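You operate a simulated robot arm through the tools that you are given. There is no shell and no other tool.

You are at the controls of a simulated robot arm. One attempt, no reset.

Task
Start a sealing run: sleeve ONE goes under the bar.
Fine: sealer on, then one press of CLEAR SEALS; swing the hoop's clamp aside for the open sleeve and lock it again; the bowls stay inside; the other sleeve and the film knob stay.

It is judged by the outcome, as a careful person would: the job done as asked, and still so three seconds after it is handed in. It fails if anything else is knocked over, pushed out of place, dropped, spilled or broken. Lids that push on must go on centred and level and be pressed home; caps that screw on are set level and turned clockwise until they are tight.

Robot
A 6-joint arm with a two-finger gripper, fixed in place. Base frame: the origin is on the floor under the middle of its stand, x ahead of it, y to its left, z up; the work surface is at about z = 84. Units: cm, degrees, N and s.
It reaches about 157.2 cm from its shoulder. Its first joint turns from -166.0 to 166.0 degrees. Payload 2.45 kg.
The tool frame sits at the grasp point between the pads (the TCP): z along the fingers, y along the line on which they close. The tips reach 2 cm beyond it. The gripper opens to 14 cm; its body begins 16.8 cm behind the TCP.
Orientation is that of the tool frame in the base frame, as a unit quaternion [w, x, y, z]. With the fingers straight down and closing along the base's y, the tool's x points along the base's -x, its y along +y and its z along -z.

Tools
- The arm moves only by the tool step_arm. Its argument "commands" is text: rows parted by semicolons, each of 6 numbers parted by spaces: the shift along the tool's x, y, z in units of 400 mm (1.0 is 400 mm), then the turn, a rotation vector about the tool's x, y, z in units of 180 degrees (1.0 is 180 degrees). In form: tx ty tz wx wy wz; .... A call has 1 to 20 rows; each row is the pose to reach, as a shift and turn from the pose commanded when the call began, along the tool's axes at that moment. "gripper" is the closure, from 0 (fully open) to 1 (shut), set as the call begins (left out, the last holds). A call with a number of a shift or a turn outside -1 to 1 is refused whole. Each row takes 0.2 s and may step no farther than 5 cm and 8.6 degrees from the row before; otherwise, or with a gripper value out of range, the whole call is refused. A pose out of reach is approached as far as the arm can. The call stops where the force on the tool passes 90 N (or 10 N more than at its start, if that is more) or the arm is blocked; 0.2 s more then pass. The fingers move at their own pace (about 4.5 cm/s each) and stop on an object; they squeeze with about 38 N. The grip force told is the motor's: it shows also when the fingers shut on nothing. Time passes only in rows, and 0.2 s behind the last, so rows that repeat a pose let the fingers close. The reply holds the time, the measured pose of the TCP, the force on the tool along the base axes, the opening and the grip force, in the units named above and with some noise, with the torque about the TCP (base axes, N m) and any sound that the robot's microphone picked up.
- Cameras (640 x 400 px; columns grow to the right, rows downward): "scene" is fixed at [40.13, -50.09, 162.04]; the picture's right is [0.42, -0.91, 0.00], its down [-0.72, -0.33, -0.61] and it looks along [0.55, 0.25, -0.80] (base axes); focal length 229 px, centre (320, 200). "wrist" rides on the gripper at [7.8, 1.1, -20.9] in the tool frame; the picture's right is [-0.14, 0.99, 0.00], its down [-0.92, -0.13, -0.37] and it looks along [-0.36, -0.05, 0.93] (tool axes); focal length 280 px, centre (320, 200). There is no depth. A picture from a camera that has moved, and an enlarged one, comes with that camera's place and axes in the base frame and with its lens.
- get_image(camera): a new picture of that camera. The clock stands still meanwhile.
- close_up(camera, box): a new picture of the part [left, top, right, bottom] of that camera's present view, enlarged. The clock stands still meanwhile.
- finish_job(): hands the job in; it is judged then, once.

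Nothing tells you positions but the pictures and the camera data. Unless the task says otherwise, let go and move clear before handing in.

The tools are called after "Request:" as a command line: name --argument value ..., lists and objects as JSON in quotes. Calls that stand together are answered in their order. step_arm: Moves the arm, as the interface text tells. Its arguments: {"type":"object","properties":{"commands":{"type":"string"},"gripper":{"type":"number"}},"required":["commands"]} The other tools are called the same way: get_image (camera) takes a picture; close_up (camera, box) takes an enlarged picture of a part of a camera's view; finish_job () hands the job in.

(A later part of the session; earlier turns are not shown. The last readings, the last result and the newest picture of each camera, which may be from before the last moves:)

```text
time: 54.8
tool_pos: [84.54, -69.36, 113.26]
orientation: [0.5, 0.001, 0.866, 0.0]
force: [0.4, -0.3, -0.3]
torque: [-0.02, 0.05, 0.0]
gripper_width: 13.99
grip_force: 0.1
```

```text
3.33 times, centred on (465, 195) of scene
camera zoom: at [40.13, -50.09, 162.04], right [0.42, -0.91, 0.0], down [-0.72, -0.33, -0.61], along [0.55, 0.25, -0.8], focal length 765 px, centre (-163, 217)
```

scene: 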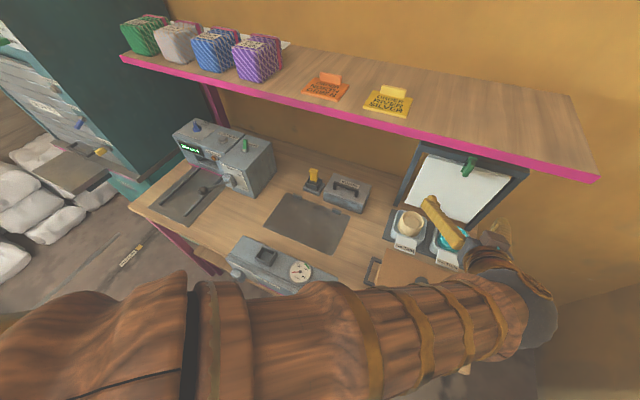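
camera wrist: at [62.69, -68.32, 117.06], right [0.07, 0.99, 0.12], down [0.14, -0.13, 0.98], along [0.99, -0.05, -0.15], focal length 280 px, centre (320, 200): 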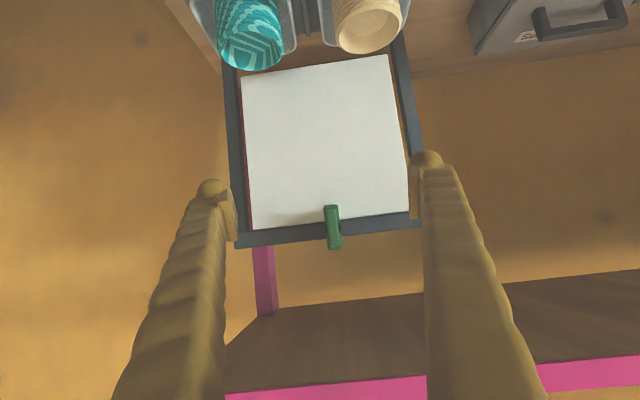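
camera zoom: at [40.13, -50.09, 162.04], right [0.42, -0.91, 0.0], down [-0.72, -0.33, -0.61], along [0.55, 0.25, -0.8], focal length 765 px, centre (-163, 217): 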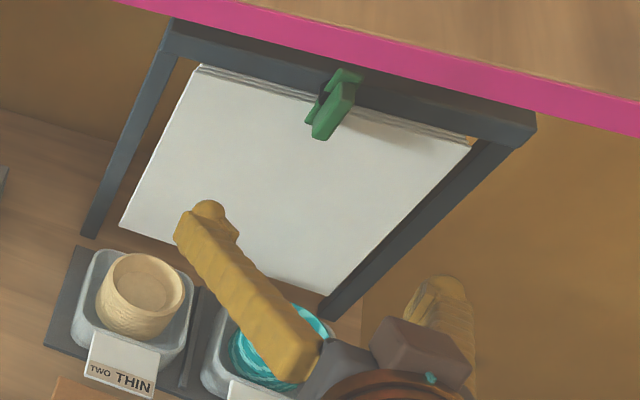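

The handle is centred at about (100.5, -69.0, 115.2), roughly 1.4 cm wide, x from 99 to 102. I move to a stand-off at x≈90 in line with it, narrow the opening, and rehearse the turn about the x axis in free space to make sure the arm can do it.

Request:
step_arm --commands "-0.055 0.005 0.048 0 0 0; -0.111 0.009 0.095 0 0 0; -0.111 0.009 0.095 0 0 0; -0.111 0.009 0.095 0 0 0; -0.111 0.009 0.095 0 0 0" --gripper 0.64

Request:
step_arm --commands "0 0 0 0.0225 0 -0.039; 0 0 0 0.045 0 -0.0779; 0 0 0 0.0675 0 -0.1169; 0 0 0 0.09 0 -0.1559; 0 0 0 0.1125 0 -0.1949; 0 0 0 0.135 0 -0.2338; 0 0 0 0.1575 0 -0.2728; 0 0 0 0.18 0 -0.3118; 0 0 0 0.2025 0 -0.3507; 0 0 0 0.225 0 -0.3897; 0 0 0 0.25 0 -0.433; 0 0 0 0.25 0 -0.433"

Request:
get_image --camera "scene"

Request:
get_image --camera "wrist"

```text
time: 56.0
tool_pos: [90.06, -69.09, 115.3]
orientation: [0.499, 0.0, 0.866, 0.0]
force: [-0.7, -0.1, -0.4]
torque: [0.0, 0.01, -0.04]
gripper_width: 5.03
grip_force: 0.1
```

```text
refused: row 11 steps farther than a row can; nothing moved
```

```text
taken
```

scene: 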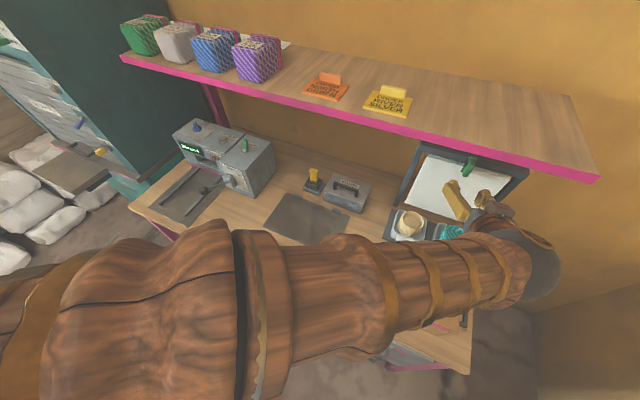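

```text
taken
camera wrist: at [68.17, -68.04, 119.01], right [0.07, 0.99, 0.12], down [0.14, -0.13, 0.98], along [0.99, -0.05, -0.15], focal length 280 px, centre (320, 200)
```

wrist: 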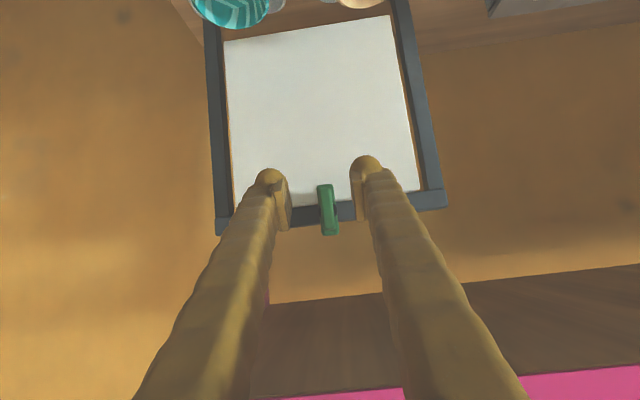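

The handle is well centred between the fingers. I redo the rehearsal rotation with slightly smaller steps.

Request:
step_arm --commands "0 0 0 0.0208 0 -0.0361; 0 0 0 0.0417 0 -0.0722; 0 0 0 0.0625 0 -0.1083; 0 0 0 0.0833 0 -0.1443; 0 0 0 0.1042 0 -0.1804; 0 0 0 0.125 0 -0.2165; 0 0 0 0.1458 0 -0.2526; 0 0 0 0.1667 0 -0.2887; 0 0 0 0.1875 0 -0.3248; 0 0 0 0.2083 0 -0.3608; 0 0 0 0.2292 0 -0.3969; 0 0 0 0.25 0 -0.433; 0 0 0 0.25 0 -0.433"

Request:
get_image --camera "scene"

Request:
get_image --camera "wrist"

```text
time: 58.8
tool_pos: [86.86, -68.59, 116.19]
orientation: [0.382, -0.293, 0.801, -0.357]
force: [-0.2, 0.2, 0.6]
torque: [0.01, 0.03, -0.02]
gripper_width: 5.02
grip_force: 0.1
out of reach, approached as far as the arm can: row 6, 7, 8, 9, 10, 11, 12, 13
```

```text
taken
```

scene: 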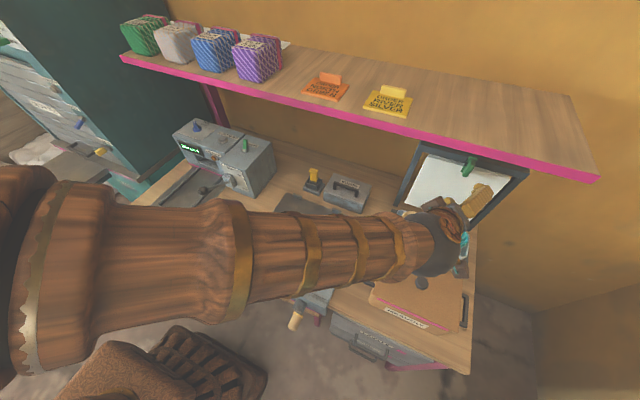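

```text
taken
camera wrist: at [65.38, -66.53, 121.75], right [-0.12, 0.67, -0.73], down [0.22, 0.74, 0.64], along [0.97, -0.08, -0.23], focal length 280 px, centre (320, 200)
```

wrist: 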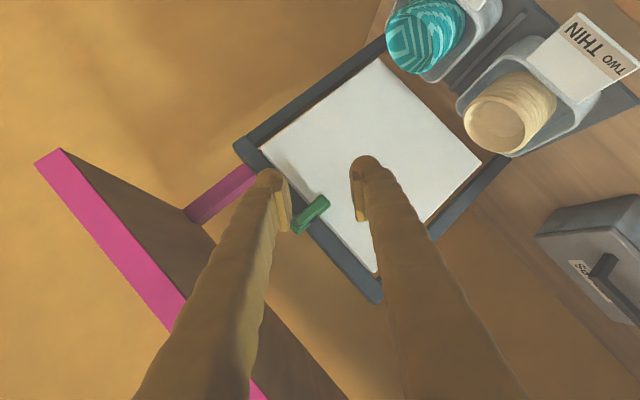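

The 90° roll with a horizontal tool is not reachable here, so twisting by grasp is out; instead I can swing the turn-button by pushing the lower end of its handle sideways with the closed fingertips. I return to a level 55° tilt at a stand-off to the right of and below the handle, closing the fingers.

Request:
step_arm --commands "0.016 -0.0034 0.014 -0.0172 -0.0029 0.0402; 0.031 -0.007 0.028 -0.0343 -0.0059 0.0803; 0.047 -0.01 0.043 -0.0515 -0.0088 0.1205; 0.063 -0.014 0.057 -0.0686 -0.0118 0.1606; 0.079 -0.017 0.071 -0.0858 -0.0147 0.2008; 0.094 -0.02 0.085 -0.1029 -0.0177 0.2409; 0.11 -0.024 0.0997 -0.1201 -0.0206 0.2811; 0.11 -0.024 0.0997 -0.1201 -0.0206 0.2811; 0.11 -0.024 0.0997 -0.1201 -0.0206 0.2811" --gripper 1

Request:
get_image --camera "wrist"

Request:
get_image --camera "scene"

```text
time: 60.8
tool_pos: [87.9, -73.68, 113.45]
orientation: [0.461, -0.001, 0.888, 0.003]
force: [-0.4, -0.1, -0.6]
torque: [-0.02, -0.02, 0.03]
gripper_width: 0.0
grip_force: 28.8
```

```text
taken
camera wrist: at [66.42, -72.72, 119.06], right [0.08, 0.99, 0.12], down [0.23, -0.13, 0.97], along [0.97, -0.05, -0.23], focal length 280 px, centre (320, 200)
```

wrist: 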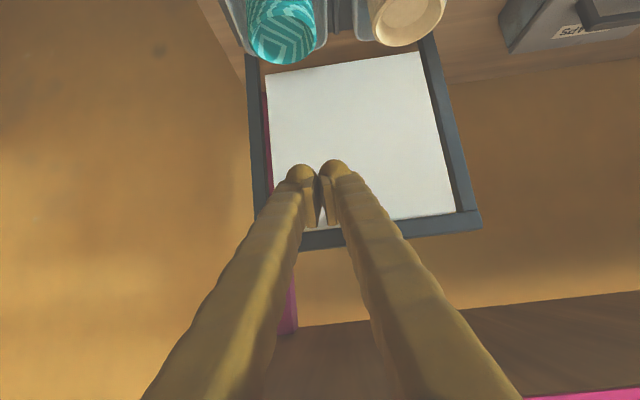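

```text
taken
```

scene: 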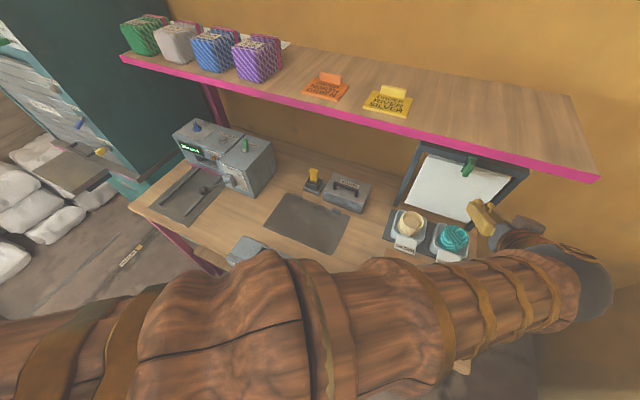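

The fingers are closed and placed right-below the handle, clear of everything. I advance to x≈98.8 alongside the handle, then check with the scene camera.

Request:
step_arm --commands "-0.052 0 0.074 0 0 0; -0.105 0 0.149 0 0 0; -0.157 0 0.223 0 0 0; -0.157 0 0.223 0 0 0"

Request:
close_up --camera "scene" --box '[430, 140, 520, 200]'

Request:
close_up --camera "wrist" --box '[270, 140, 400, 240]'

```text
time: 61.8
tool_pos: [98.88, -73.72, 113.61]
orientation: [0.462, -0.001, 0.887, 0.002]
force: [0.8, -0.2, -0.5]
torque: [-0.02, -0.02, 0.02]
gripper_width: 0.01
grip_force: 29.7
```

```text
6.67 times, centred on (475, 170) of scene
camera zoom: at [40.13, -50.09, 162.04], right [0.42, -0.91, 0.0], down [-0.72, -0.33, -0.61], along [0.55, 0.25, -0.8], focal length 1529 px, centre (-713, 400)
```

zoom: 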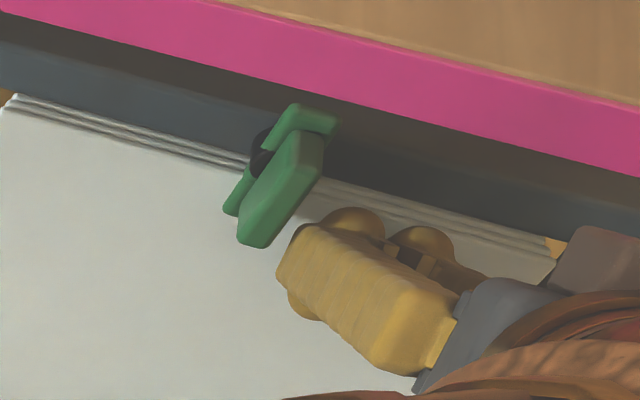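

```text
4.00 times, centred on (335, 190) of wrist
camera zoom: at [77.35, -72.72, 119.15], right [0.08, 0.99, 0.11], down [0.23, -0.13, 0.97], along [0.97, -0.05, -0.23], focal length 1122 px, centre (260, 240)
```

zoom: 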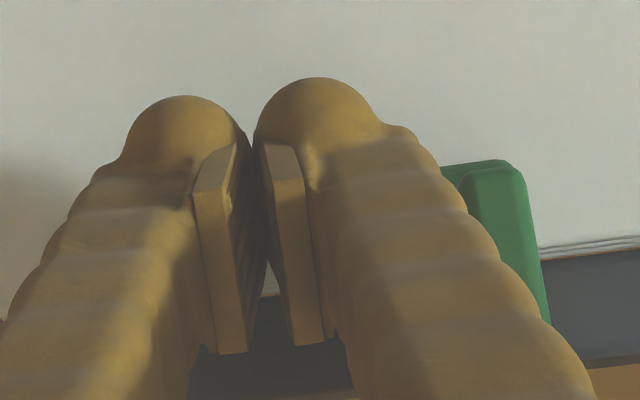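

The fingers lie right beside the handle without touching. I nudge gently left (+y) about 1.3 cm to see whether the clamp turns that way.

Request:
step_arm --commands "0.002 0.01 0.0015 0 0 0; 0.004 0.02 0.003 0 0 0; 0.008 0.0325 0.0058 0 0 0"

Request:
close_up --camera "scene" --box '[430, 140, 520, 200]'

Request:
close_up --camera "wrist" --box '[270, 140, 400, 240]'

```text
time: 62.6
tool_pos: [98.86, -72.42, 113.15]
orientation: [0.462, 0.0, 0.887, 0.001]
force: [0.3, -0.4, 0.4]
torque: [-0.04, 0.04, 0.04]
gripper_width: 0.0
grip_force: 29.2
```

```text
6.67 times, centred on (475, 170) of scene
camera zoom: at [40.13, -50.09, 162.04], right [0.42, -0.91, 0.0], down [-0.72, -0.33, -0.61], along [0.55, 0.25, -0.8], focal length 1529 px, centre (-713, 400)
```

zoom: 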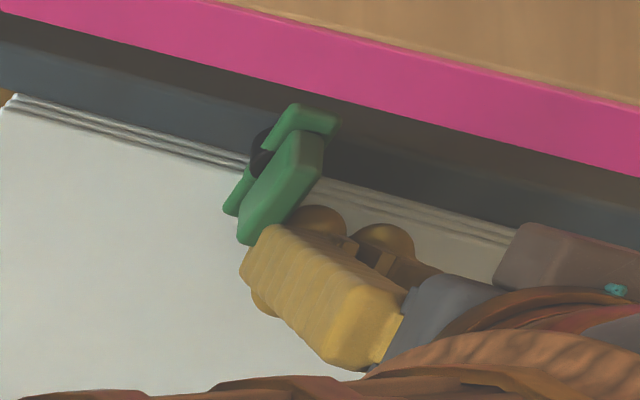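

```text
4.00 times, centred on (335, 190) of wrist
camera zoom: at [77.31, -71.4, 118.75], right [0.08, 0.99, 0.11], down [0.23, -0.13, 0.97], along [0.97, -0.05, -0.23], focal length 1122 px, centre (260, 240)
```

zoom: 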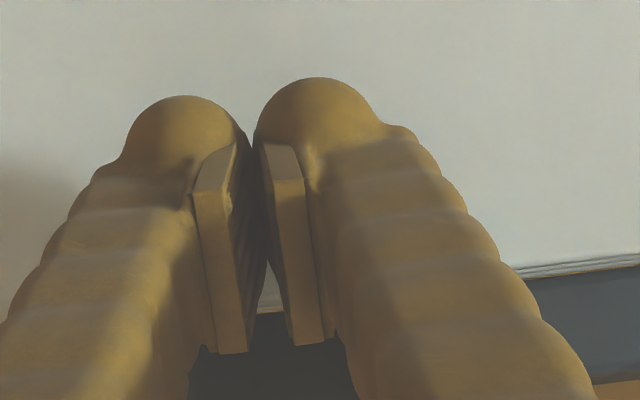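

No contact yet and the clamp is unmoved. I continue the sweep in small steps.

Request:
step_arm --commands "0.002 0.01 0.0015 0 0 0; 0.004 0.02 0.003 0 0 0; 0.004 0.03 0.003 0 0 0"

Request:
close_up --camera "scene" --box '[430, 140, 520, 200]'

```text
time: 63.4
tool_pos: [98.59, -72.24, 113.1]
orientation: [0.463, 0.003, 0.887, -0.003]
force: [0.3, -12.7, -2.4]
torque: [0.09, 0.01, -0.03]
gripper_width: 0.01
grip_force: 29.0
stopped in row 3: the force on the tool passed its limit at 100 N (the readings are from after the stop); the commanded pose is now the measured one
```

```text
6.67 times, centred on (475, 170) of scene
camera zoom: at [40.13, -50.09, 162.04], right [0.42, -0.91, 0.0], down [-0.72, -0.33, -0.61], along [0.55, 0.25, -0.8], focal length 1529 px, centre (-713, 400)
```

zoom: 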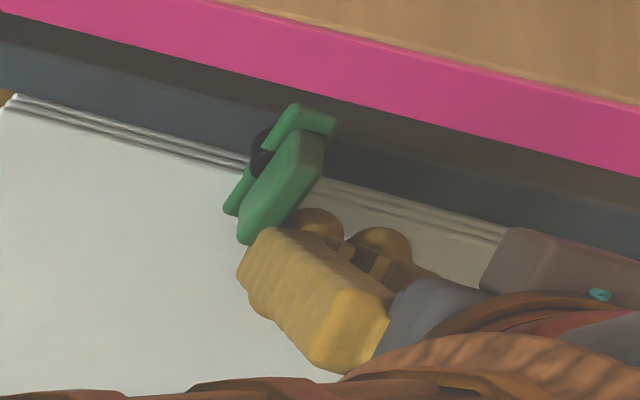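

Pushing left met a hard stop (nothing moved, the frame is solid), so the clamp must swing the other way. I back off and go around to the left side of the handle.

Request:
step_arm --commands "0 -0.05 0 0 0 0; 0.08 -0.05 -0.11 0 0 0; 0.157 -0.05 -0.223 0 0 0; 0.157 0.05 -0.223 0 0 0; 0.157 0.15 -0.223 0 0 0; 0.157 0.2 -0.223 0 0 0; 0.157 0.2 -0.223 0 0 0"

Request:
get_image --camera "wrist"

```text
refused: row 2 steps farther than a row can; nothing moved
```

```text
taken
camera wrist: at [77.1, -71.03, 118.62], right [0.09, 0.99, 0.11], down [0.22, -0.13, 0.97], along [0.97, -0.06, -0.23], focal length 280 px, centre (320, 200)
```

wrist: 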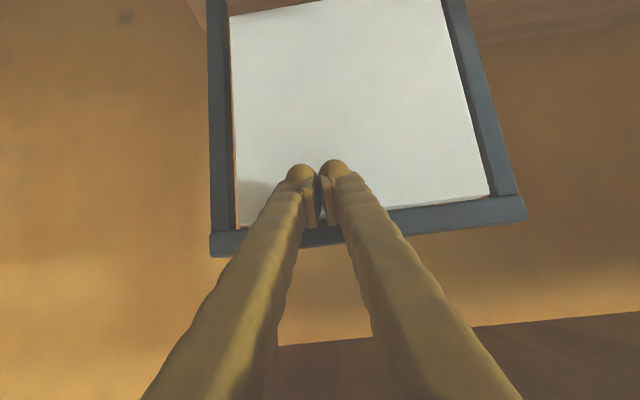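

Request:
step_arm --commands "0 -0.05 0 0 0 0; 0.05 -0.05 -0.07 0 0 0; 0.1 -0.05 -0.14 0 0 0; 0.15 -0.05 -0.21 0 0 0; 0.157 0.05 -0.223 0 0 0; 0.157 0.15 -0.223 0 0 0; 0.157 0.2 -0.223 0 0 0; 0.157 0.2 -0.223 0 0 0"

Request:
get_image --camera "wrist"

```text
time: 65.2
tool_pos: [87.86, -64.07, 113.03]
orientation: [0.464, 0.004, 0.886, -0.004]
force: [0.3, -0.1, -0.4]
torque: [-0.02, -0.01, 0.0]
gripper_width: 0.0
grip_force: 29.4
```

```text
taken
camera wrist: at [66.29, -62.79, 118.58], right [0.09, 0.99, 0.11], down [0.22, -0.13, 0.97], along [0.97, -0.06, -0.23], focal length 280 px, centre (320, 200)
```

wrist: 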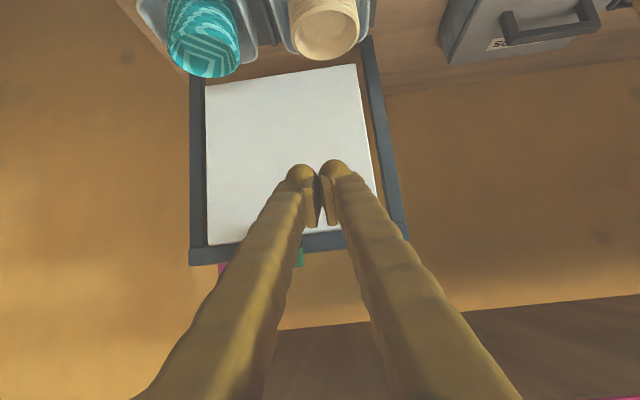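

I advance alongside the left face of the handle, then push right in very fine steps.

Request:
step_arm --commands "-0.052 0 0.074 0 0 0; -0.105 0 0.149 0 0 0; -0.157 0 0.223 0 0 0; -0.157 -0.02 0.223 0 0 0; -0.157 -0.025 0.223 0 0 0"

Request:
step_arm --commands "0 -0.003 0 0 0 0; 0 -0.006 0 0 0 0; 0 -0.009 0 0 0 0; 0 -0.012 0 0 0 0; 0 -0.015 0 0 0 0; 0 -0.018 0 0 0 0; 0 -0.021 0 0 0 0; 0 -0.024 0 0 0 0"

Request:
close_up --camera "scene" --box '[430, 140, 520, 200]'

```text
time: 66.3
tool_pos: [98.83, -65.08, 113.17]
orientation: [0.463, 0.003, 0.886, -0.003]
force: [0.0, -0.1, -0.2]
torque: [0.0, -0.02, -0.01]
gripper_width: 0.01
grip_force: 29.3
```

```text
time: 68.2
tool_pos: [98.6, -66.12, 112.97]
orientation: [0.463, 0.004, 0.886, -0.003]
force: [-4.8, 6.5, -16.4]
torque: [0.33, -0.01, -0.12]
gripper_width: 0.01
grip_force: 30.2
```

```text
6.67 times, centred on (475, 170) of scene
camera zoom: at [40.13, -50.09, 162.04], right [0.42, -0.91, 0.0], down [-0.72, -0.33, -0.61], along [0.55, 0.25, -0.8], focal length 1529 px, centre (-713, 400)
```

zoom: 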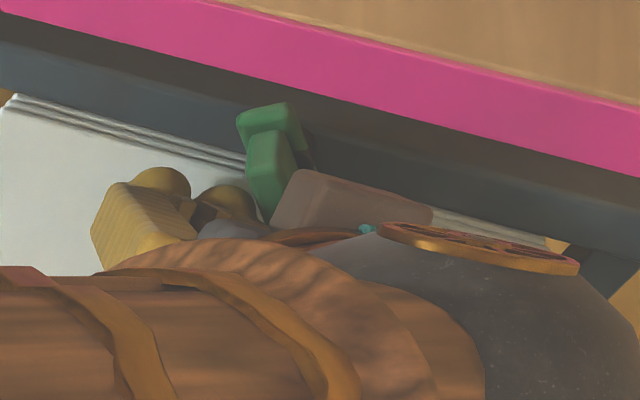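

The clamp turns this way: its lower end is moving right. I continue along the arc, dipping slightly, in small steps.

Request:
step_arm --commands "0.004 -0.005 0.003 0 0 0; 0.0076 -0.01 0.0053 0 0 0; 0.0117 -0.02 0.0081 0 0 0; 0.0137 -0.03 0.0096 0 0 0; 0.0158 -0.04 0.011 0 0 0; 0.0158 -0.05 0.011 0 0 0; 0.0137 -0.06 0.0096 0 0 0"

Request:
close_up --camera "scene" --box '[430, 140, 520, 200]'

Request:
close_up --camera "wrist" --box '[240, 120, 400, 260]'

```text
time: 69.8
tool_pos: [98.71, -68.56, 112.54]
orientation: [0.464, 0.003, 0.886, -0.004]
force: [0.4, 0.7, -0.4]
torque: [0.01, -0.01, 0.0]
gripper_width: 0.0
grip_force: 29.7
```

```text
6.67 times, centred on (475, 170) of scene
camera zoom: at [40.13, -50.09, 162.04], right [0.42, -0.91, 0.0], down [-0.72, -0.33, -0.61], along [0.55, 0.25, -0.8], focal length 1529 px, centre (-713, 400)
```

zoom: 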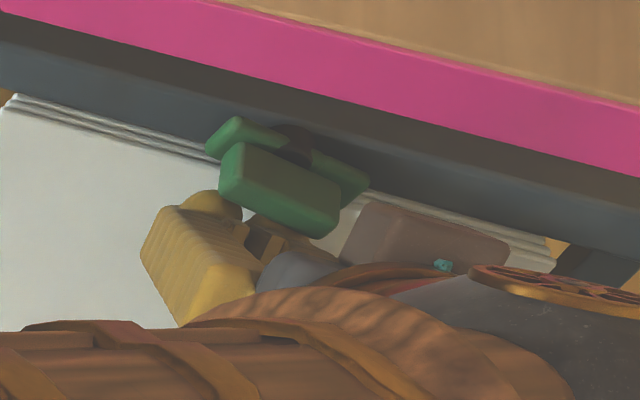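

```text
2.86 times, centred on (320, 190) of wrist
camera zoom: at [77.21, -67.27, 118.02], right [0.09, 0.99, 0.11], down [0.22, -0.13, 0.97], along [0.97, -0.06, -0.23], focal length 801 px, centre (320, 229)
```

zoom: 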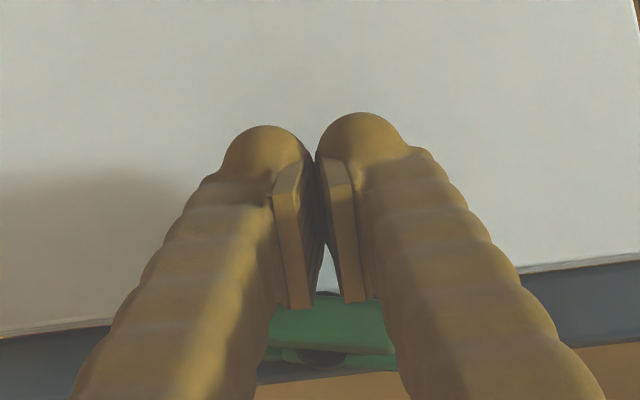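

The clamp is swung to about horizontal and the white pad stays hung. I back straight out and look.

Request:
step_arm --commands "0.01 0 0 0 0 0; 0.06 0 -0.07 0 0 0; 0.11 0 -0.14 0 0 0; 0.16 0 -0.21 0 0 0; 0.21 0 -0.28 0 0 0; 0.21 0.08 -0.28 0 0 0"

Request:
get_image --camera "wrist"

Request:
close_up --camera "wrist" --box '[180, 60, 400, 260]'

Request:
close_up --camera "scene" --box '[400, 135, 530, 255]'

```text
time: 71.2
tool_pos: [84.75, -65.12, 111.87]
orientation: [0.463, 0.003, 0.886, -0.003]
force: [0.6, -0.7, 0.4]
torque: [0.0, -0.04, 0.01]
gripper_width: 0.0
grip_force: 29.1
```

```text
taken
camera wrist: at [63.19, -63.94, 117.36], right [0.09, 0.99, 0.11], down [0.22, -0.13, 0.97], along [0.97, -0.06, -0.23], focal length 280 px, centre (320, 200)
```

wrist: 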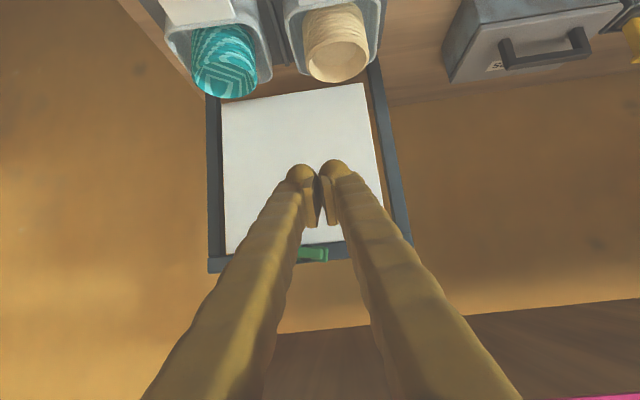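

```text
2.00 times, centred on (290, 160) of wrist
camera zoom: at [63.19, -63.94, 117.36], right [0.09, 0.99, 0.11], down [0.22, -0.13, 0.97], along [0.97, -0.06, -0.23], focal length 561 px, centre (380, 280)
```

zoom: 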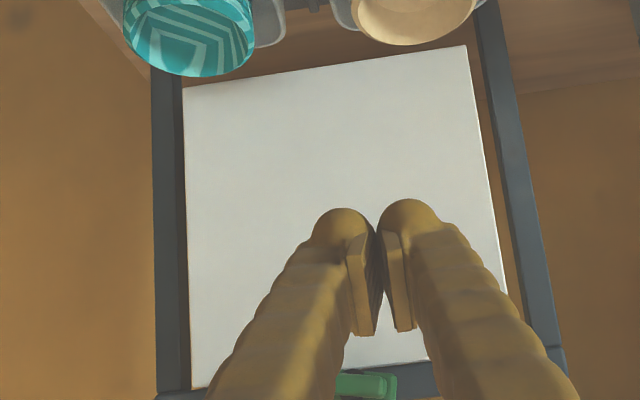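

```text
3.33 times, centred on (465, 195) of scene
camera zoom: at [40.13, -50.09, 162.04], right [0.42, -0.91, 0.0], down [-0.72, -0.33, -0.61], along [0.55, 0.25, -0.8], focal length 765 px, centre (-163, 217)
```

zoom: 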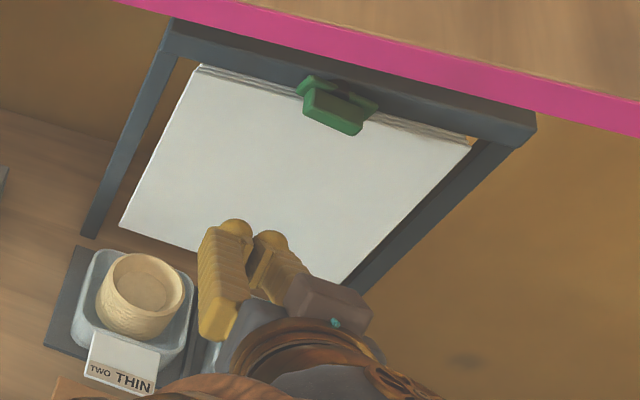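

The clamp is swung aside and the pad stays put. Now I go to sleeve ONE: I bring the gripper to a 30° tilt above its label tab with the fingers opened to about 9 cm to check alignment.

Request:
step_arm --commands "0.021 -0.056 -0.008 0 0.0347 0; 0.042 -0.111 -0.017 0 0.0694 0; 0.063 -0.167 -0.025 0 0.1042 0; 0.084 -0.2225 -0.033 0 0.139 0; 0.084 -0.2225 -0.033 0 0.139 0; 0.084 -0.2225 -0.033 0 0.139 0" --gripper 0.36

Request:
get_image --camera "wrist"

Request:
close_up --camera "wrist" --box '[220, 60, 420, 200]'

Request:
get_image --camera "scene"

```text
time: 72.5
tool_pos: [81.65, -74.1, 109.81]
orientation: [0.26, 0.004, 0.966, -0.002]
force: [0.3, -1.1, 0.0]
torque: [0.01, 0.01, -0.02]
gripper_width: 8.97
grip_force: 0.1
```

```text
taken
camera wrist: at [64.51, -72.87, 124.06], right [0.13, 0.99, 0.07], down [0.61, -0.13, 0.78], along [0.78, -0.06, -0.62], focal length 280 px, centre (320, 200)
```

wrist: 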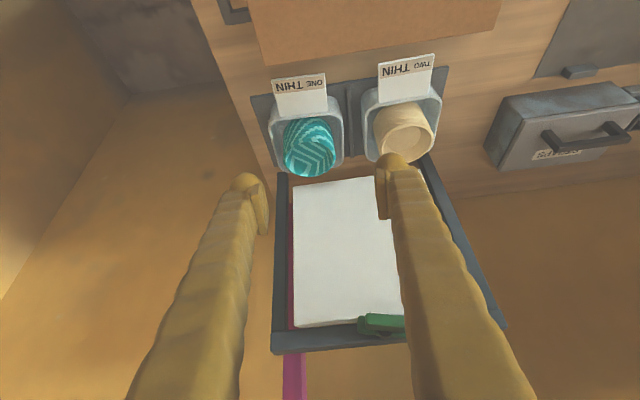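

```text
2.86 times, centred on (320, 130) of wrist
camera zoom: at [64.51, -72.87, 124.06], right [0.13, 0.99, 0.07], down [0.61, -0.13, 0.78], along [0.78, -0.06, -0.62], focal length 801 px, centre (320, 400)
```

zoom: 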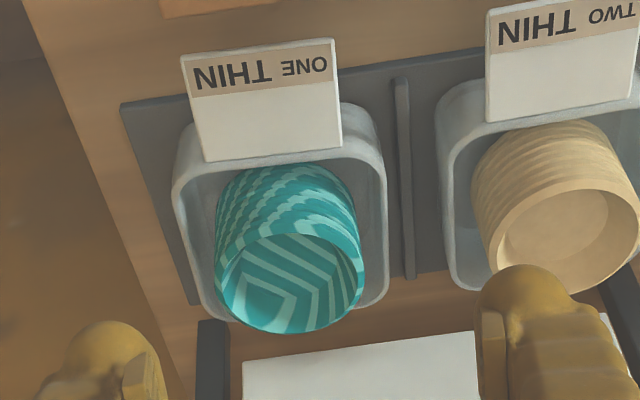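

```text
taken
```

scene: 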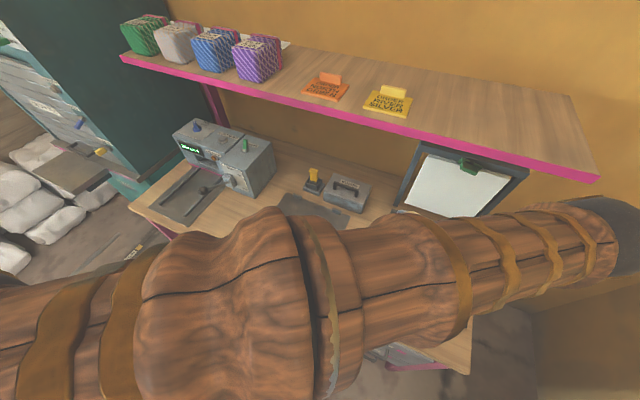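

Measured: tab of ONE spans x 82.3–87.8, y -72.05..-78.95; tub ONE y -81.1..-70.1, gap to TWO only about 2.7 cm – too narrow for a finger. So I'll first pinch the tab's side edges and slide sleeve ONE a little right and forward; I move down over the tab.

Request:
step_arm --commands "0.022 -0.009 0.08 0 0 0; 0.044 -0.018 0.16 0 0 0; 0.066 -0.027 0.24 0 0 0; 0.088 -0.035 0.319 0 0 0; 0.088 -0.035 0.319 0 0 0"

Request:
get_image --camera "wrist"

Request:
close_up --camera "wrist" --box '[200, 80, 440, 230]'

```text
time: 73.8
tool_pos: [85.14, -75.51, 97.01]
orientation: [0.26, 0.004, 0.965, -0.003]
force: [0.1, -0.7, -0.3]
torque: [-0.04, 0.0, -0.03]
gripper_width: 8.94
grip_force: 0.1
```

```text
taken
camera wrist: at [67.91, -74.27, 111.24], right [0.13, 0.99, 0.07], down [0.61, -0.13, 0.78], along [0.78, -0.06, -0.62], focal length 280 px, centre (320, 200)
```

wrist: 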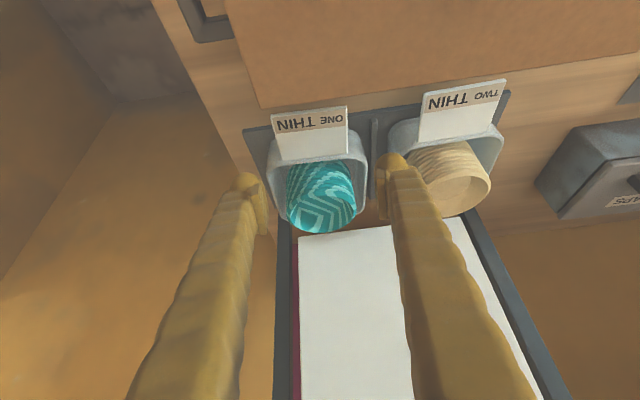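

```text
2.67 times, centred on (320, 155) of wrist
camera zoom: at [67.91, -74.27, 111.24], right [0.13, 0.99, 0.07], down [0.61, -0.13, 0.78], along [0.78, -0.06, -0.62], focal length 748 px, centre (320, 320)
```

zoom: 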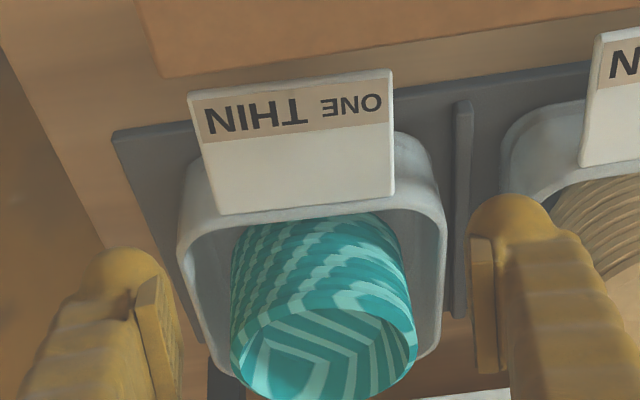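

Alignment with the tab is confirmed (tab centre y≈-75.6, z≈89.5). I lower so the pads flank the tab edges.

Request:
step_arm --commands "0.03 0 0.052 0 0 0; 0.061 0 0.105 0 0 0; 0.0916 0 0.158 0 0 0; 0.0916 0 0.158 0 0 0"

Request:
close_up --camera "wrist" --box '[200, 80, 440, 230]'

```text
time: 74.8
tool_pos: [85.19, -75.66, 89.74]
orientation: [0.261, 0.004, 0.965, -0.003]
force: [-0.3, 0.0, -0.7]
torque: [-0.02, 0.05, 0.01]
gripper_width: 8.97
grip_force: 0.1
```

```text
2.67 times, centred on (320, 155) of wrist
camera zoom: at [67.89, -74.35, 103.97], right [0.13, 0.99, 0.07], down [0.61, -0.13, 0.78], along [0.78, -0.06, -0.62], focal length 748 px, centre (320, 320)
```

zoom: 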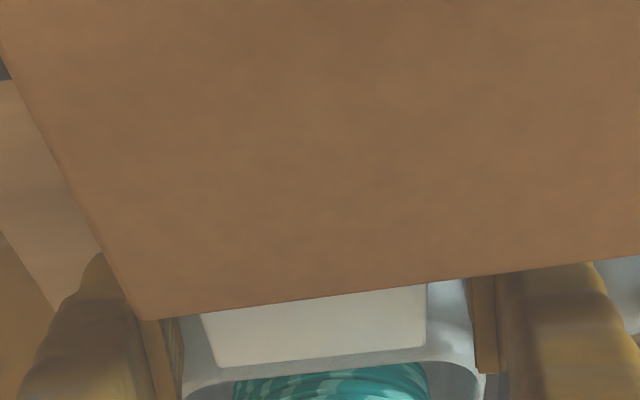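

The pads flank the tab; I shift 0.35 cm right to centre and close gently on the tab's edges.

Request:
step_arm --commands "0 -0.009 0 0 0 0; 0 -0.009 0 0 0 0"

Request:
step_arm --commands "0 0 0 0 0 0; 0 0 0 0 0 0; 0 0 0 0 0 0; 0 0 0 0 0 0" --gripper 0.6

Request:
close_up --camera "wrist" --box '[200, 80, 440, 230]'

```text
time: 75.3
tool_pos: [85.09, -75.95, 89.83]
orientation: [0.261, 0.004, 0.965, -0.003]
force: [-0.8, 0.1, 0.3]
torque: [0.0, 0.0, -0.01]
gripper_width: 8.97
grip_force: 0.2
```

```text
time: 76.3
tool_pos: [85.09, -76.1, 89.8]
orientation: [0.261, 0.004, 0.965, -0.003]
force: [-0.7, -0.9, 0.0]
torque: [-0.05, -0.02, -0.11]
gripper_width: 6.91
grip_force: 37.5
```

```text
2.67 times, centred on (320, 155) of wrist
camera zoom: at [67.89, -74.74, 103.96], right [0.13, 0.99, 0.07], down [0.61, -0.13, 0.78], along [0.78, -0.06, -0.62], focal length 748 px, centre (320, 320)
```

zoom: 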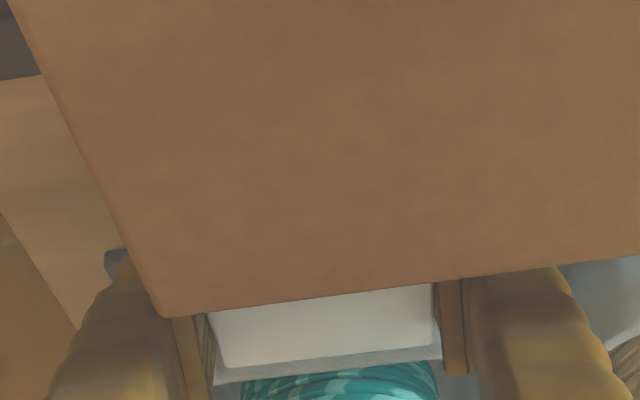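

The tab is held (6.9 cm, 37 N). I slide sleeve ONE gently right by 2.2 cm and forward by 2 cm along the bench in small steps.

Request:
step_arm --commands "0 -0.01 0 0 0 0; 0 -0.02 0 0 0 0; 0.006 -0.03 -0.0035 0 0 0; 0.015 -0.04 -0.0085 0 0 0; 0.024 -0.05 -0.014 0 0 0; 0.034 -0.055 -0.0195 0 0 0; 0.0433 -0.055 -0.0251 0 0 0; 0.0433 -0.055 -0.0251 0 0 0"

Request:
close_up --camera "wrist" --box '[200, 80, 440, 230]'

Request:
get_image --camera "wrist"

```text
time: 78.2
tool_pos: [83.08, -78.12, 89.83]
orientation: [0.261, 0.004, 0.965, -0.003]
force: [0.6, -0.6, 0.8]
torque: [0.05, 0.05, -0.04]
gripper_width: 6.89
grip_force: 37.3
```

```text
2.67 times, centred on (320, 155) of wrist
camera zoom: at [65.89, -76.9, 103.97], right [0.13, 0.99, 0.07], down [0.61, -0.13, 0.78], along [0.78, -0.06, -0.62], focal length 748 px, centre (320, 320)
```

zoom: 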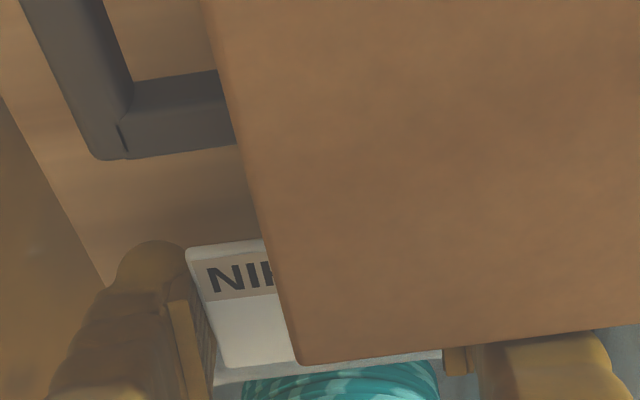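

```text
taken
camera wrist: at [65.89, -76.9, 103.97], right [0.13, 0.99, 0.07], down [0.61, -0.13, 0.78], along [0.78, -0.06, -0.62], focal length 280 px, centre (320, 200)
```

wrist: 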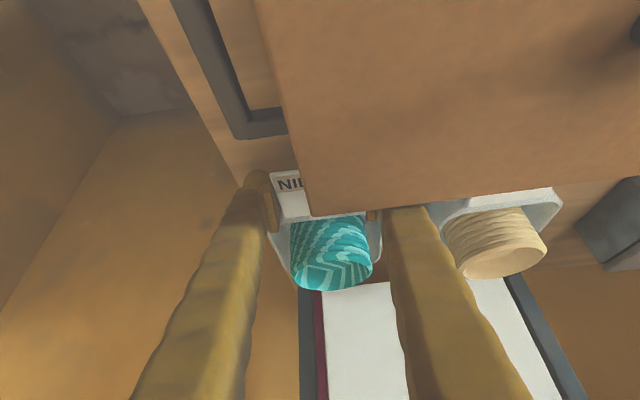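

Sleeve ONE slid along with the tab and with almost no resistance. I release the tab, rise clear and look at the new spacing.

Request:
step_arm --commands "0 0 0 0 0 0; 0 0 0 0 0 0; 0 0 0 0 0 0" --gripper 0.36

Request:
step_arm --commands "-0.05 0 -0.087 0 0 0; -0.1 0 -0.173 0 0 0; -0.15 0 -0.26 0 0 0; -0.2 0 -0.346 0 0 0; -0.2 0 -0.346 0 0 0"

Request:
get_image --camera "wrist"

Request:
close_up --camera "wrist" --box '[220, 60, 440, 200]'

```text
time: 79.0
tool_pos: [83.08, -78.06, 89.83]
orientation: [0.26, 0.005, 0.966, -0.003]
force: [0.4, 0.7, 1.0]
torque: [0.01, -0.02, -0.01]
gripper_width: 8.96
grip_force: 0.1
```

```text
time: 80.2
tool_pos: [83.01, -78.14, 105.75]
orientation: [0.261, 0.004, 0.965, -0.002]
force: [1.1, -0.4, -0.3]
torque: [-0.01, 0.01, -0.02]
gripper_width: 8.97
grip_force: 0.0
```

```text
taken
camera wrist: at [65.79, -76.92, 119.96], right [0.13, 0.99, 0.07], down [0.61, -0.13, 0.78], along [0.78, -0.06, -0.62], focal length 280 px, centre (320, 200)
```

wrist: 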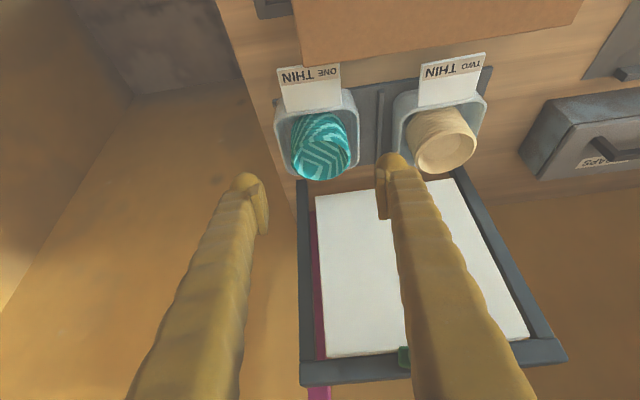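

```text
2.86 times, centred on (330, 130) of wrist
camera zoom: at [65.79, -76.92, 119.96], right [0.13, 0.99, 0.07], down [0.61, -0.13, 0.78], along [0.78, -0.06, -0.62], focal length 801 px, centre (291, 400)
```

zoom: 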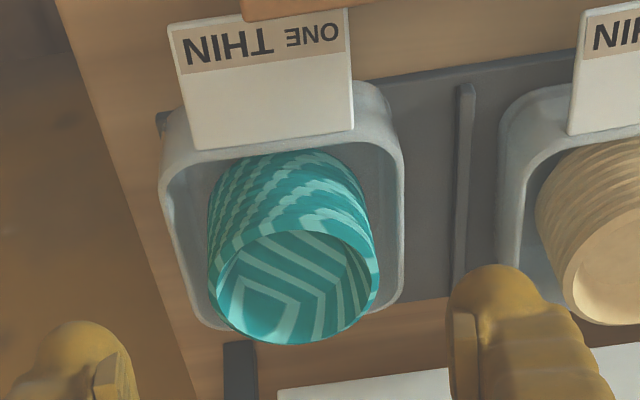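

The gap to TWO is now about 4.6 cm (ONE spans y -83.4..-72.4, front wall x≈86, centre about (91.5, -77.9)). I open to 12 cm and go over the tub for a side grasp.

Request:
step_arm --commands "-0.037 0.002 0.077 0 0 0; -0.073 0.004 0.153 0 0 0; -0.11 0.006 0.23 0 0 0; -0.11 0.006 0.23 0 0 0" --gripper 0.143

Request:
get_image --camera "wrist"

Request:
close_up --camera "wrist" --box '[200, 80, 440, 230]'

```text
time: 81.2
tool_pos: [91.51, -78.04, 100.09]
orientation: [0.26, 0.003, 0.966, -0.002]
force: [0.4, -0.5, -0.9]
torque: [0.0, 0.0, -0.04]
gripper_width: 11.99
grip_force: 0.0
```

```text
taken
camera wrist: at [74.32, -76.78, 114.25], right [0.13, 0.99, 0.07], down [0.61, -0.13, 0.78], along [0.78, -0.06, -0.62], focal length 280 px, centre (320, 200)
```

wrist: 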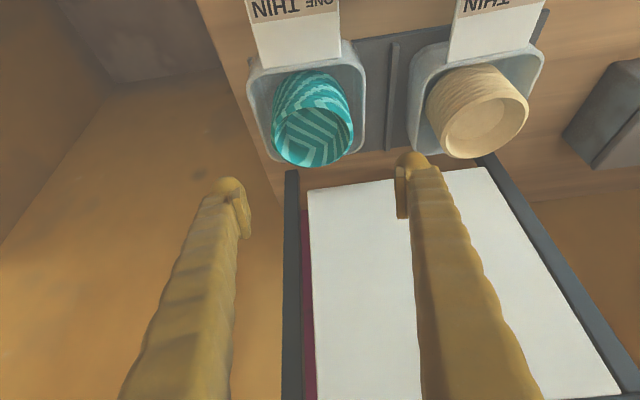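

```text
2.67 times, centred on (320, 155) of wrist
camera zoom: at [74.32, -76.78, 114.25], right [0.13, 0.99, 0.07], down [0.61, -0.13, 0.78], along [0.78, -0.06, -0.62], focal length 748 px, centre (320, 320)
```

zoom: 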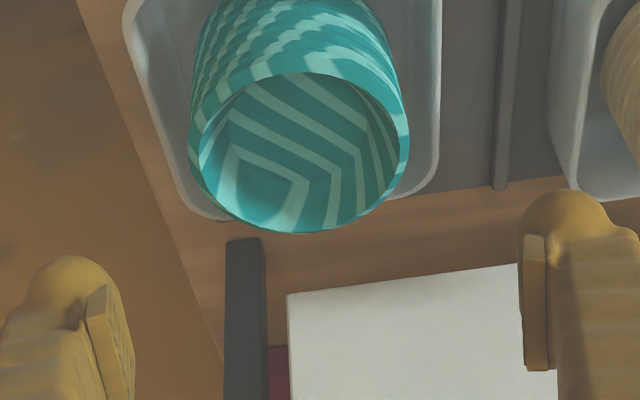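

The gripper is centred on the tub (centre about (91.6, -78.05)). I lower part-way and check finger clearances against both tubs.

Request:
step_arm --commands "0.036 0 0.063 0 0 0; 0.073 0 0.126 0 0 0; 0.11 0 0.19 0 0 0; 0.11 0 0.19 0 0 0"

Request:
get_image --camera "wrist"

Request:
close_up --camera "wrist" --box '[180, 100, 460, 260]'

```text
time: 82.2
tool_pos: [91.46, -78.12, 91.24]
orientation: [0.261, 0.004, 0.965, -0.003]
force: [-0.1, -1.0, 0.4]
torque: [0.01, -0.01, 0.0]
gripper_width: 12.02
grip_force: 0.0
```

```text
taken
camera wrist: at [74.34, -76.79, 105.41], right [0.13, 0.99, 0.07], down [0.61, -0.13, 0.78], along [0.78, -0.06, -0.62], focal length 280 px, centre (320, 200)
```

wrist: 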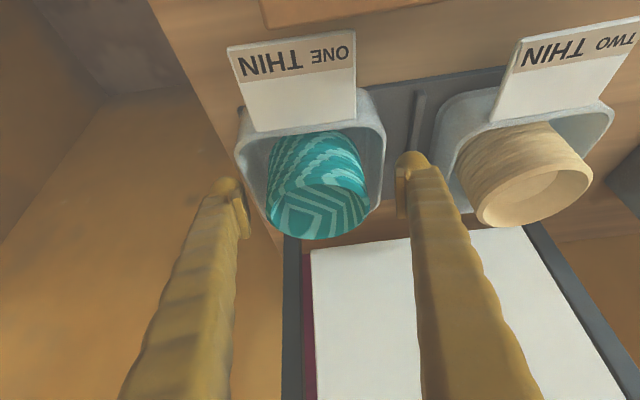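

```text
2.29 times, centred on (320, 180) of wrist
camera zoom: at [74.34, -76.79, 105.41], right [0.13, 0.99, 0.07], down [0.61, -0.13, 0.78], along [0.78, -0.06, -0.62], focal length 641 px, centre (320, 246)
```

zoom: 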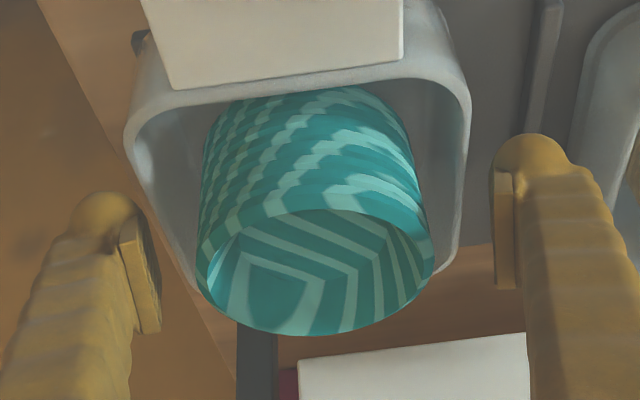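

Clearances look right; I open a touch more (12.5 cm), and lower the rest of the way slowly.

Request:
step_arm --commands "0 -0.004 0 0 0 0; 0.01 -0.004 0.017 0 0 0; 0.02 -0.004 0.034 0 0 0; 0.03 -0.004 0.051 0 0 0; 0.0382 -0.004 0.0658 0 0 0; 0.0382 -0.004 0.0658 0 0 0" --gripper 0.107

Request:
close_up --camera "wrist" --box '[180, 100, 460, 260]'

```text
time: 83.5
tool_pos: [91.41, -78.04, 88.19]
orientation: [0.26, 0.004, 0.966, -0.003]
force: [-0.2, -0.5, -0.6]
torque: [-0.02, -0.03, 0.01]
gripper_width: 12.59
grip_force: 0.3
```

```text
2.29 times, centred on (320, 180) of wrist
camera zoom: at [74.27, -76.91, 102.39], right [0.13, 0.99, 0.07], down [0.61, -0.13, 0.78], along [0.78, -0.06, -0.62], focal length 641 px, centre (320, 246)
```

zoom: 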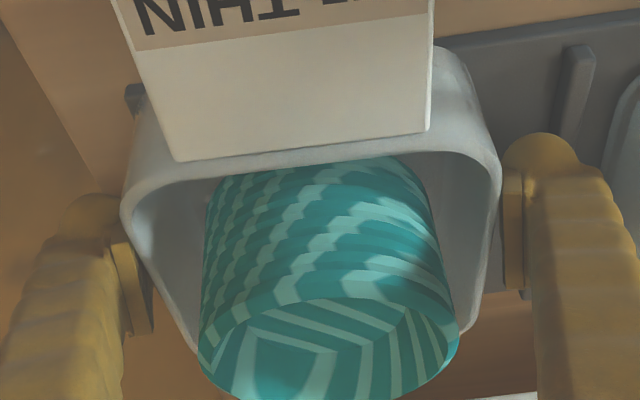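

The pads flank the tub with small clearances on both sides. I close on the tub.

Request:
step_arm --commands "0 0 0 0 0 0; 0 0 0 0 0 0; 0 0 0 0 0 0; 0 0 0 0 0 0" --gripper 0.5

Request:
close_up --camera "wrist" --box '[180, 100, 460, 260]'

```text
time: 84.5
tool_pos: [91.48, -78.2, 88.19]
orientation: [0.261, 0.004, 0.965, -0.002]
force: [-0.2, -0.1, -1.5]
torque: [0.02, 0.02, -0.01]
gripper_width: 12.47
grip_force: 38.4
```

```text
2.29 times, centred on (320, 180) of wrist
camera zoom: at [74.28, -76.92, 102.42], right [0.13, 0.99, 0.07], down [0.61, -0.13, 0.78], along [0.78, -0.06, -0.62], focal length 641 px, centre (320, 246)
```

zoom: 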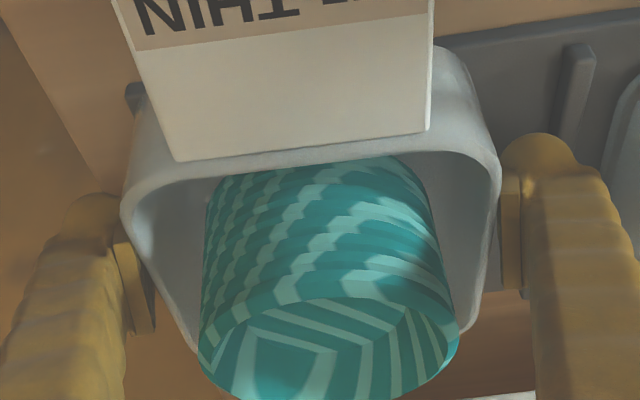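

The tub is gripped at 12.5 cm with 38 N. I lift a little and check that it hangs level with the bowl inside.

Request:
step_arm --commands "-0.006 0 -0.011 0 0 0; -0.0125 0 -0.0217 0 0 0; -0.019 0 -0.0325 0 0 0; -0.025 0 -0.0433 0 0 0; -0.025 0 -0.0433 0 0 0"

Request:
close_up --camera "wrist" --box '[180, 60, 460, 260]'

```text
time: 85.8
tool_pos: [91.42, -78.16, 90.33]
orientation: [0.261, 0.004, 0.965, -0.003]
force: [0.9, -0.3, -2.4]
torque: [-0.02, -0.02, -0.03]
gripper_width: 11.3
grip_force: 38.0
```

```text
2.00 times, centred on (320, 160) of wrist
camera zoom: at [74.26, -76.9, 104.43], right [0.13, 0.99, 0.07], down [0.61, -0.13, 0.78], along [0.78, -0.06, -0.62], focal length 561 px, centre (320, 280)
```

zoom: 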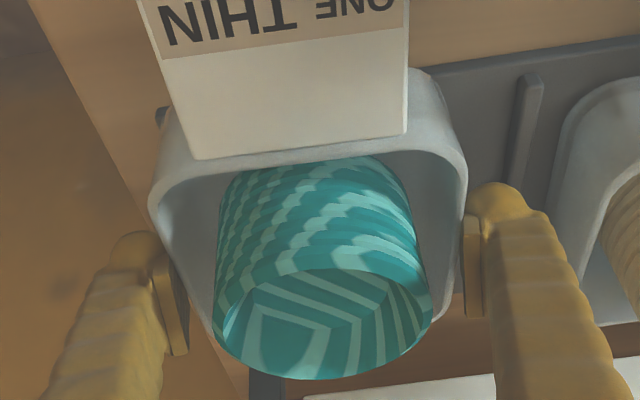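

The pads slid up the tub's tapered walls (width went 12.5 → 11.3) and the tub did not rise – its walls are wider at the bottom. I try another half centimetre to see whether it holds at the rim.

Request:
step_arm --commands "-0.003 0 -0.0054 0 0 0; -0.006 0 -0.0108 0 0 0; -0.006 0 -0.0108 0 0 0"

Request:
close_up --camera "wrist" --box '[180, 60, 460, 260]'

```text
time: 86.5
tool_pos: [91.47, -78.03, 90.77]
orientation: [0.26, 0.003, 0.966, -0.002]
force: [0.5, -0.8, -1.1]
torque: [-0.01, -0.01, 0.02]
gripper_width: 11.3
grip_force: 38.0
```

```text
2.00 times, centred on (320, 160) of wrist
camera zoom: at [74.29, -76.89, 104.91], right [0.13, 0.99, 0.07], down [0.61, -0.13, 0.78], along [0.78, -0.06, -0.62], focal length 561 px, centre (320, 280)
```

zoom: 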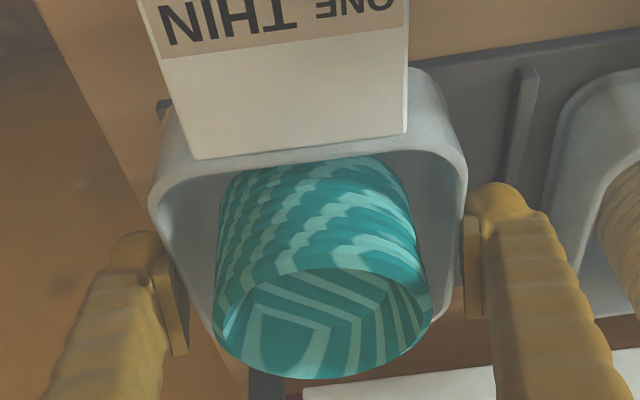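

Now the tub rises with the gripper (same place in the camera view, width steady at 11.3 cm), so it is held at the wall below the rim. I lift it straight up slowly, high enough to clear the MEADOW box.

Request:
step_arm --commands "-0.023 0 -0.04 0 0 0; -0.046 0 -0.08 0 0 0; -0.069 0 -0.12 0 0 0; -0.0925 0 -0.16 0 0 0; -0.116 0 -0.2 0 0 0; -0.139 0 -0.24 0 0 0; -0.162 0 -0.28 0 0 0; -0.1845 0 -0.318 0 0 0; -0.1845 0 -0.318 0 0 0"

Request:
get_image --camera "wrist"

Request:
get_image --camera "scene"

```text
time: 88.5
tool_pos: [91.4, -78.03, 105.45]
orientation: [0.26, 0.004, 0.966, -0.003]
force: [-0.4, -1.0, -2.2]
torque: [0.01, 0.02, 0.01]
gripper_width: 11.26
grip_force: 38.2
```

```text
taken
camera wrist: at [74.19, -76.83, 119.61], right [0.13, 0.99, 0.07], down [0.61, -0.13, 0.78], along [0.78, -0.06, -0.62], focal length 280 px, centre (320, 200)
```

wrist: 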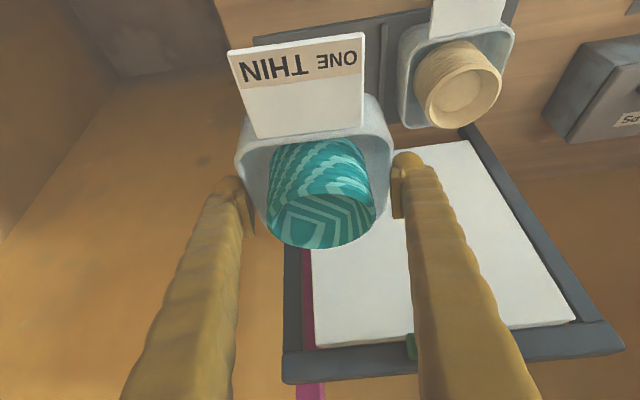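

```text
taken
```

scene: 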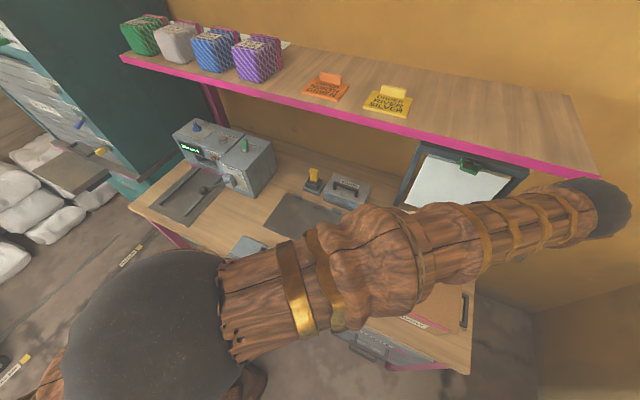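

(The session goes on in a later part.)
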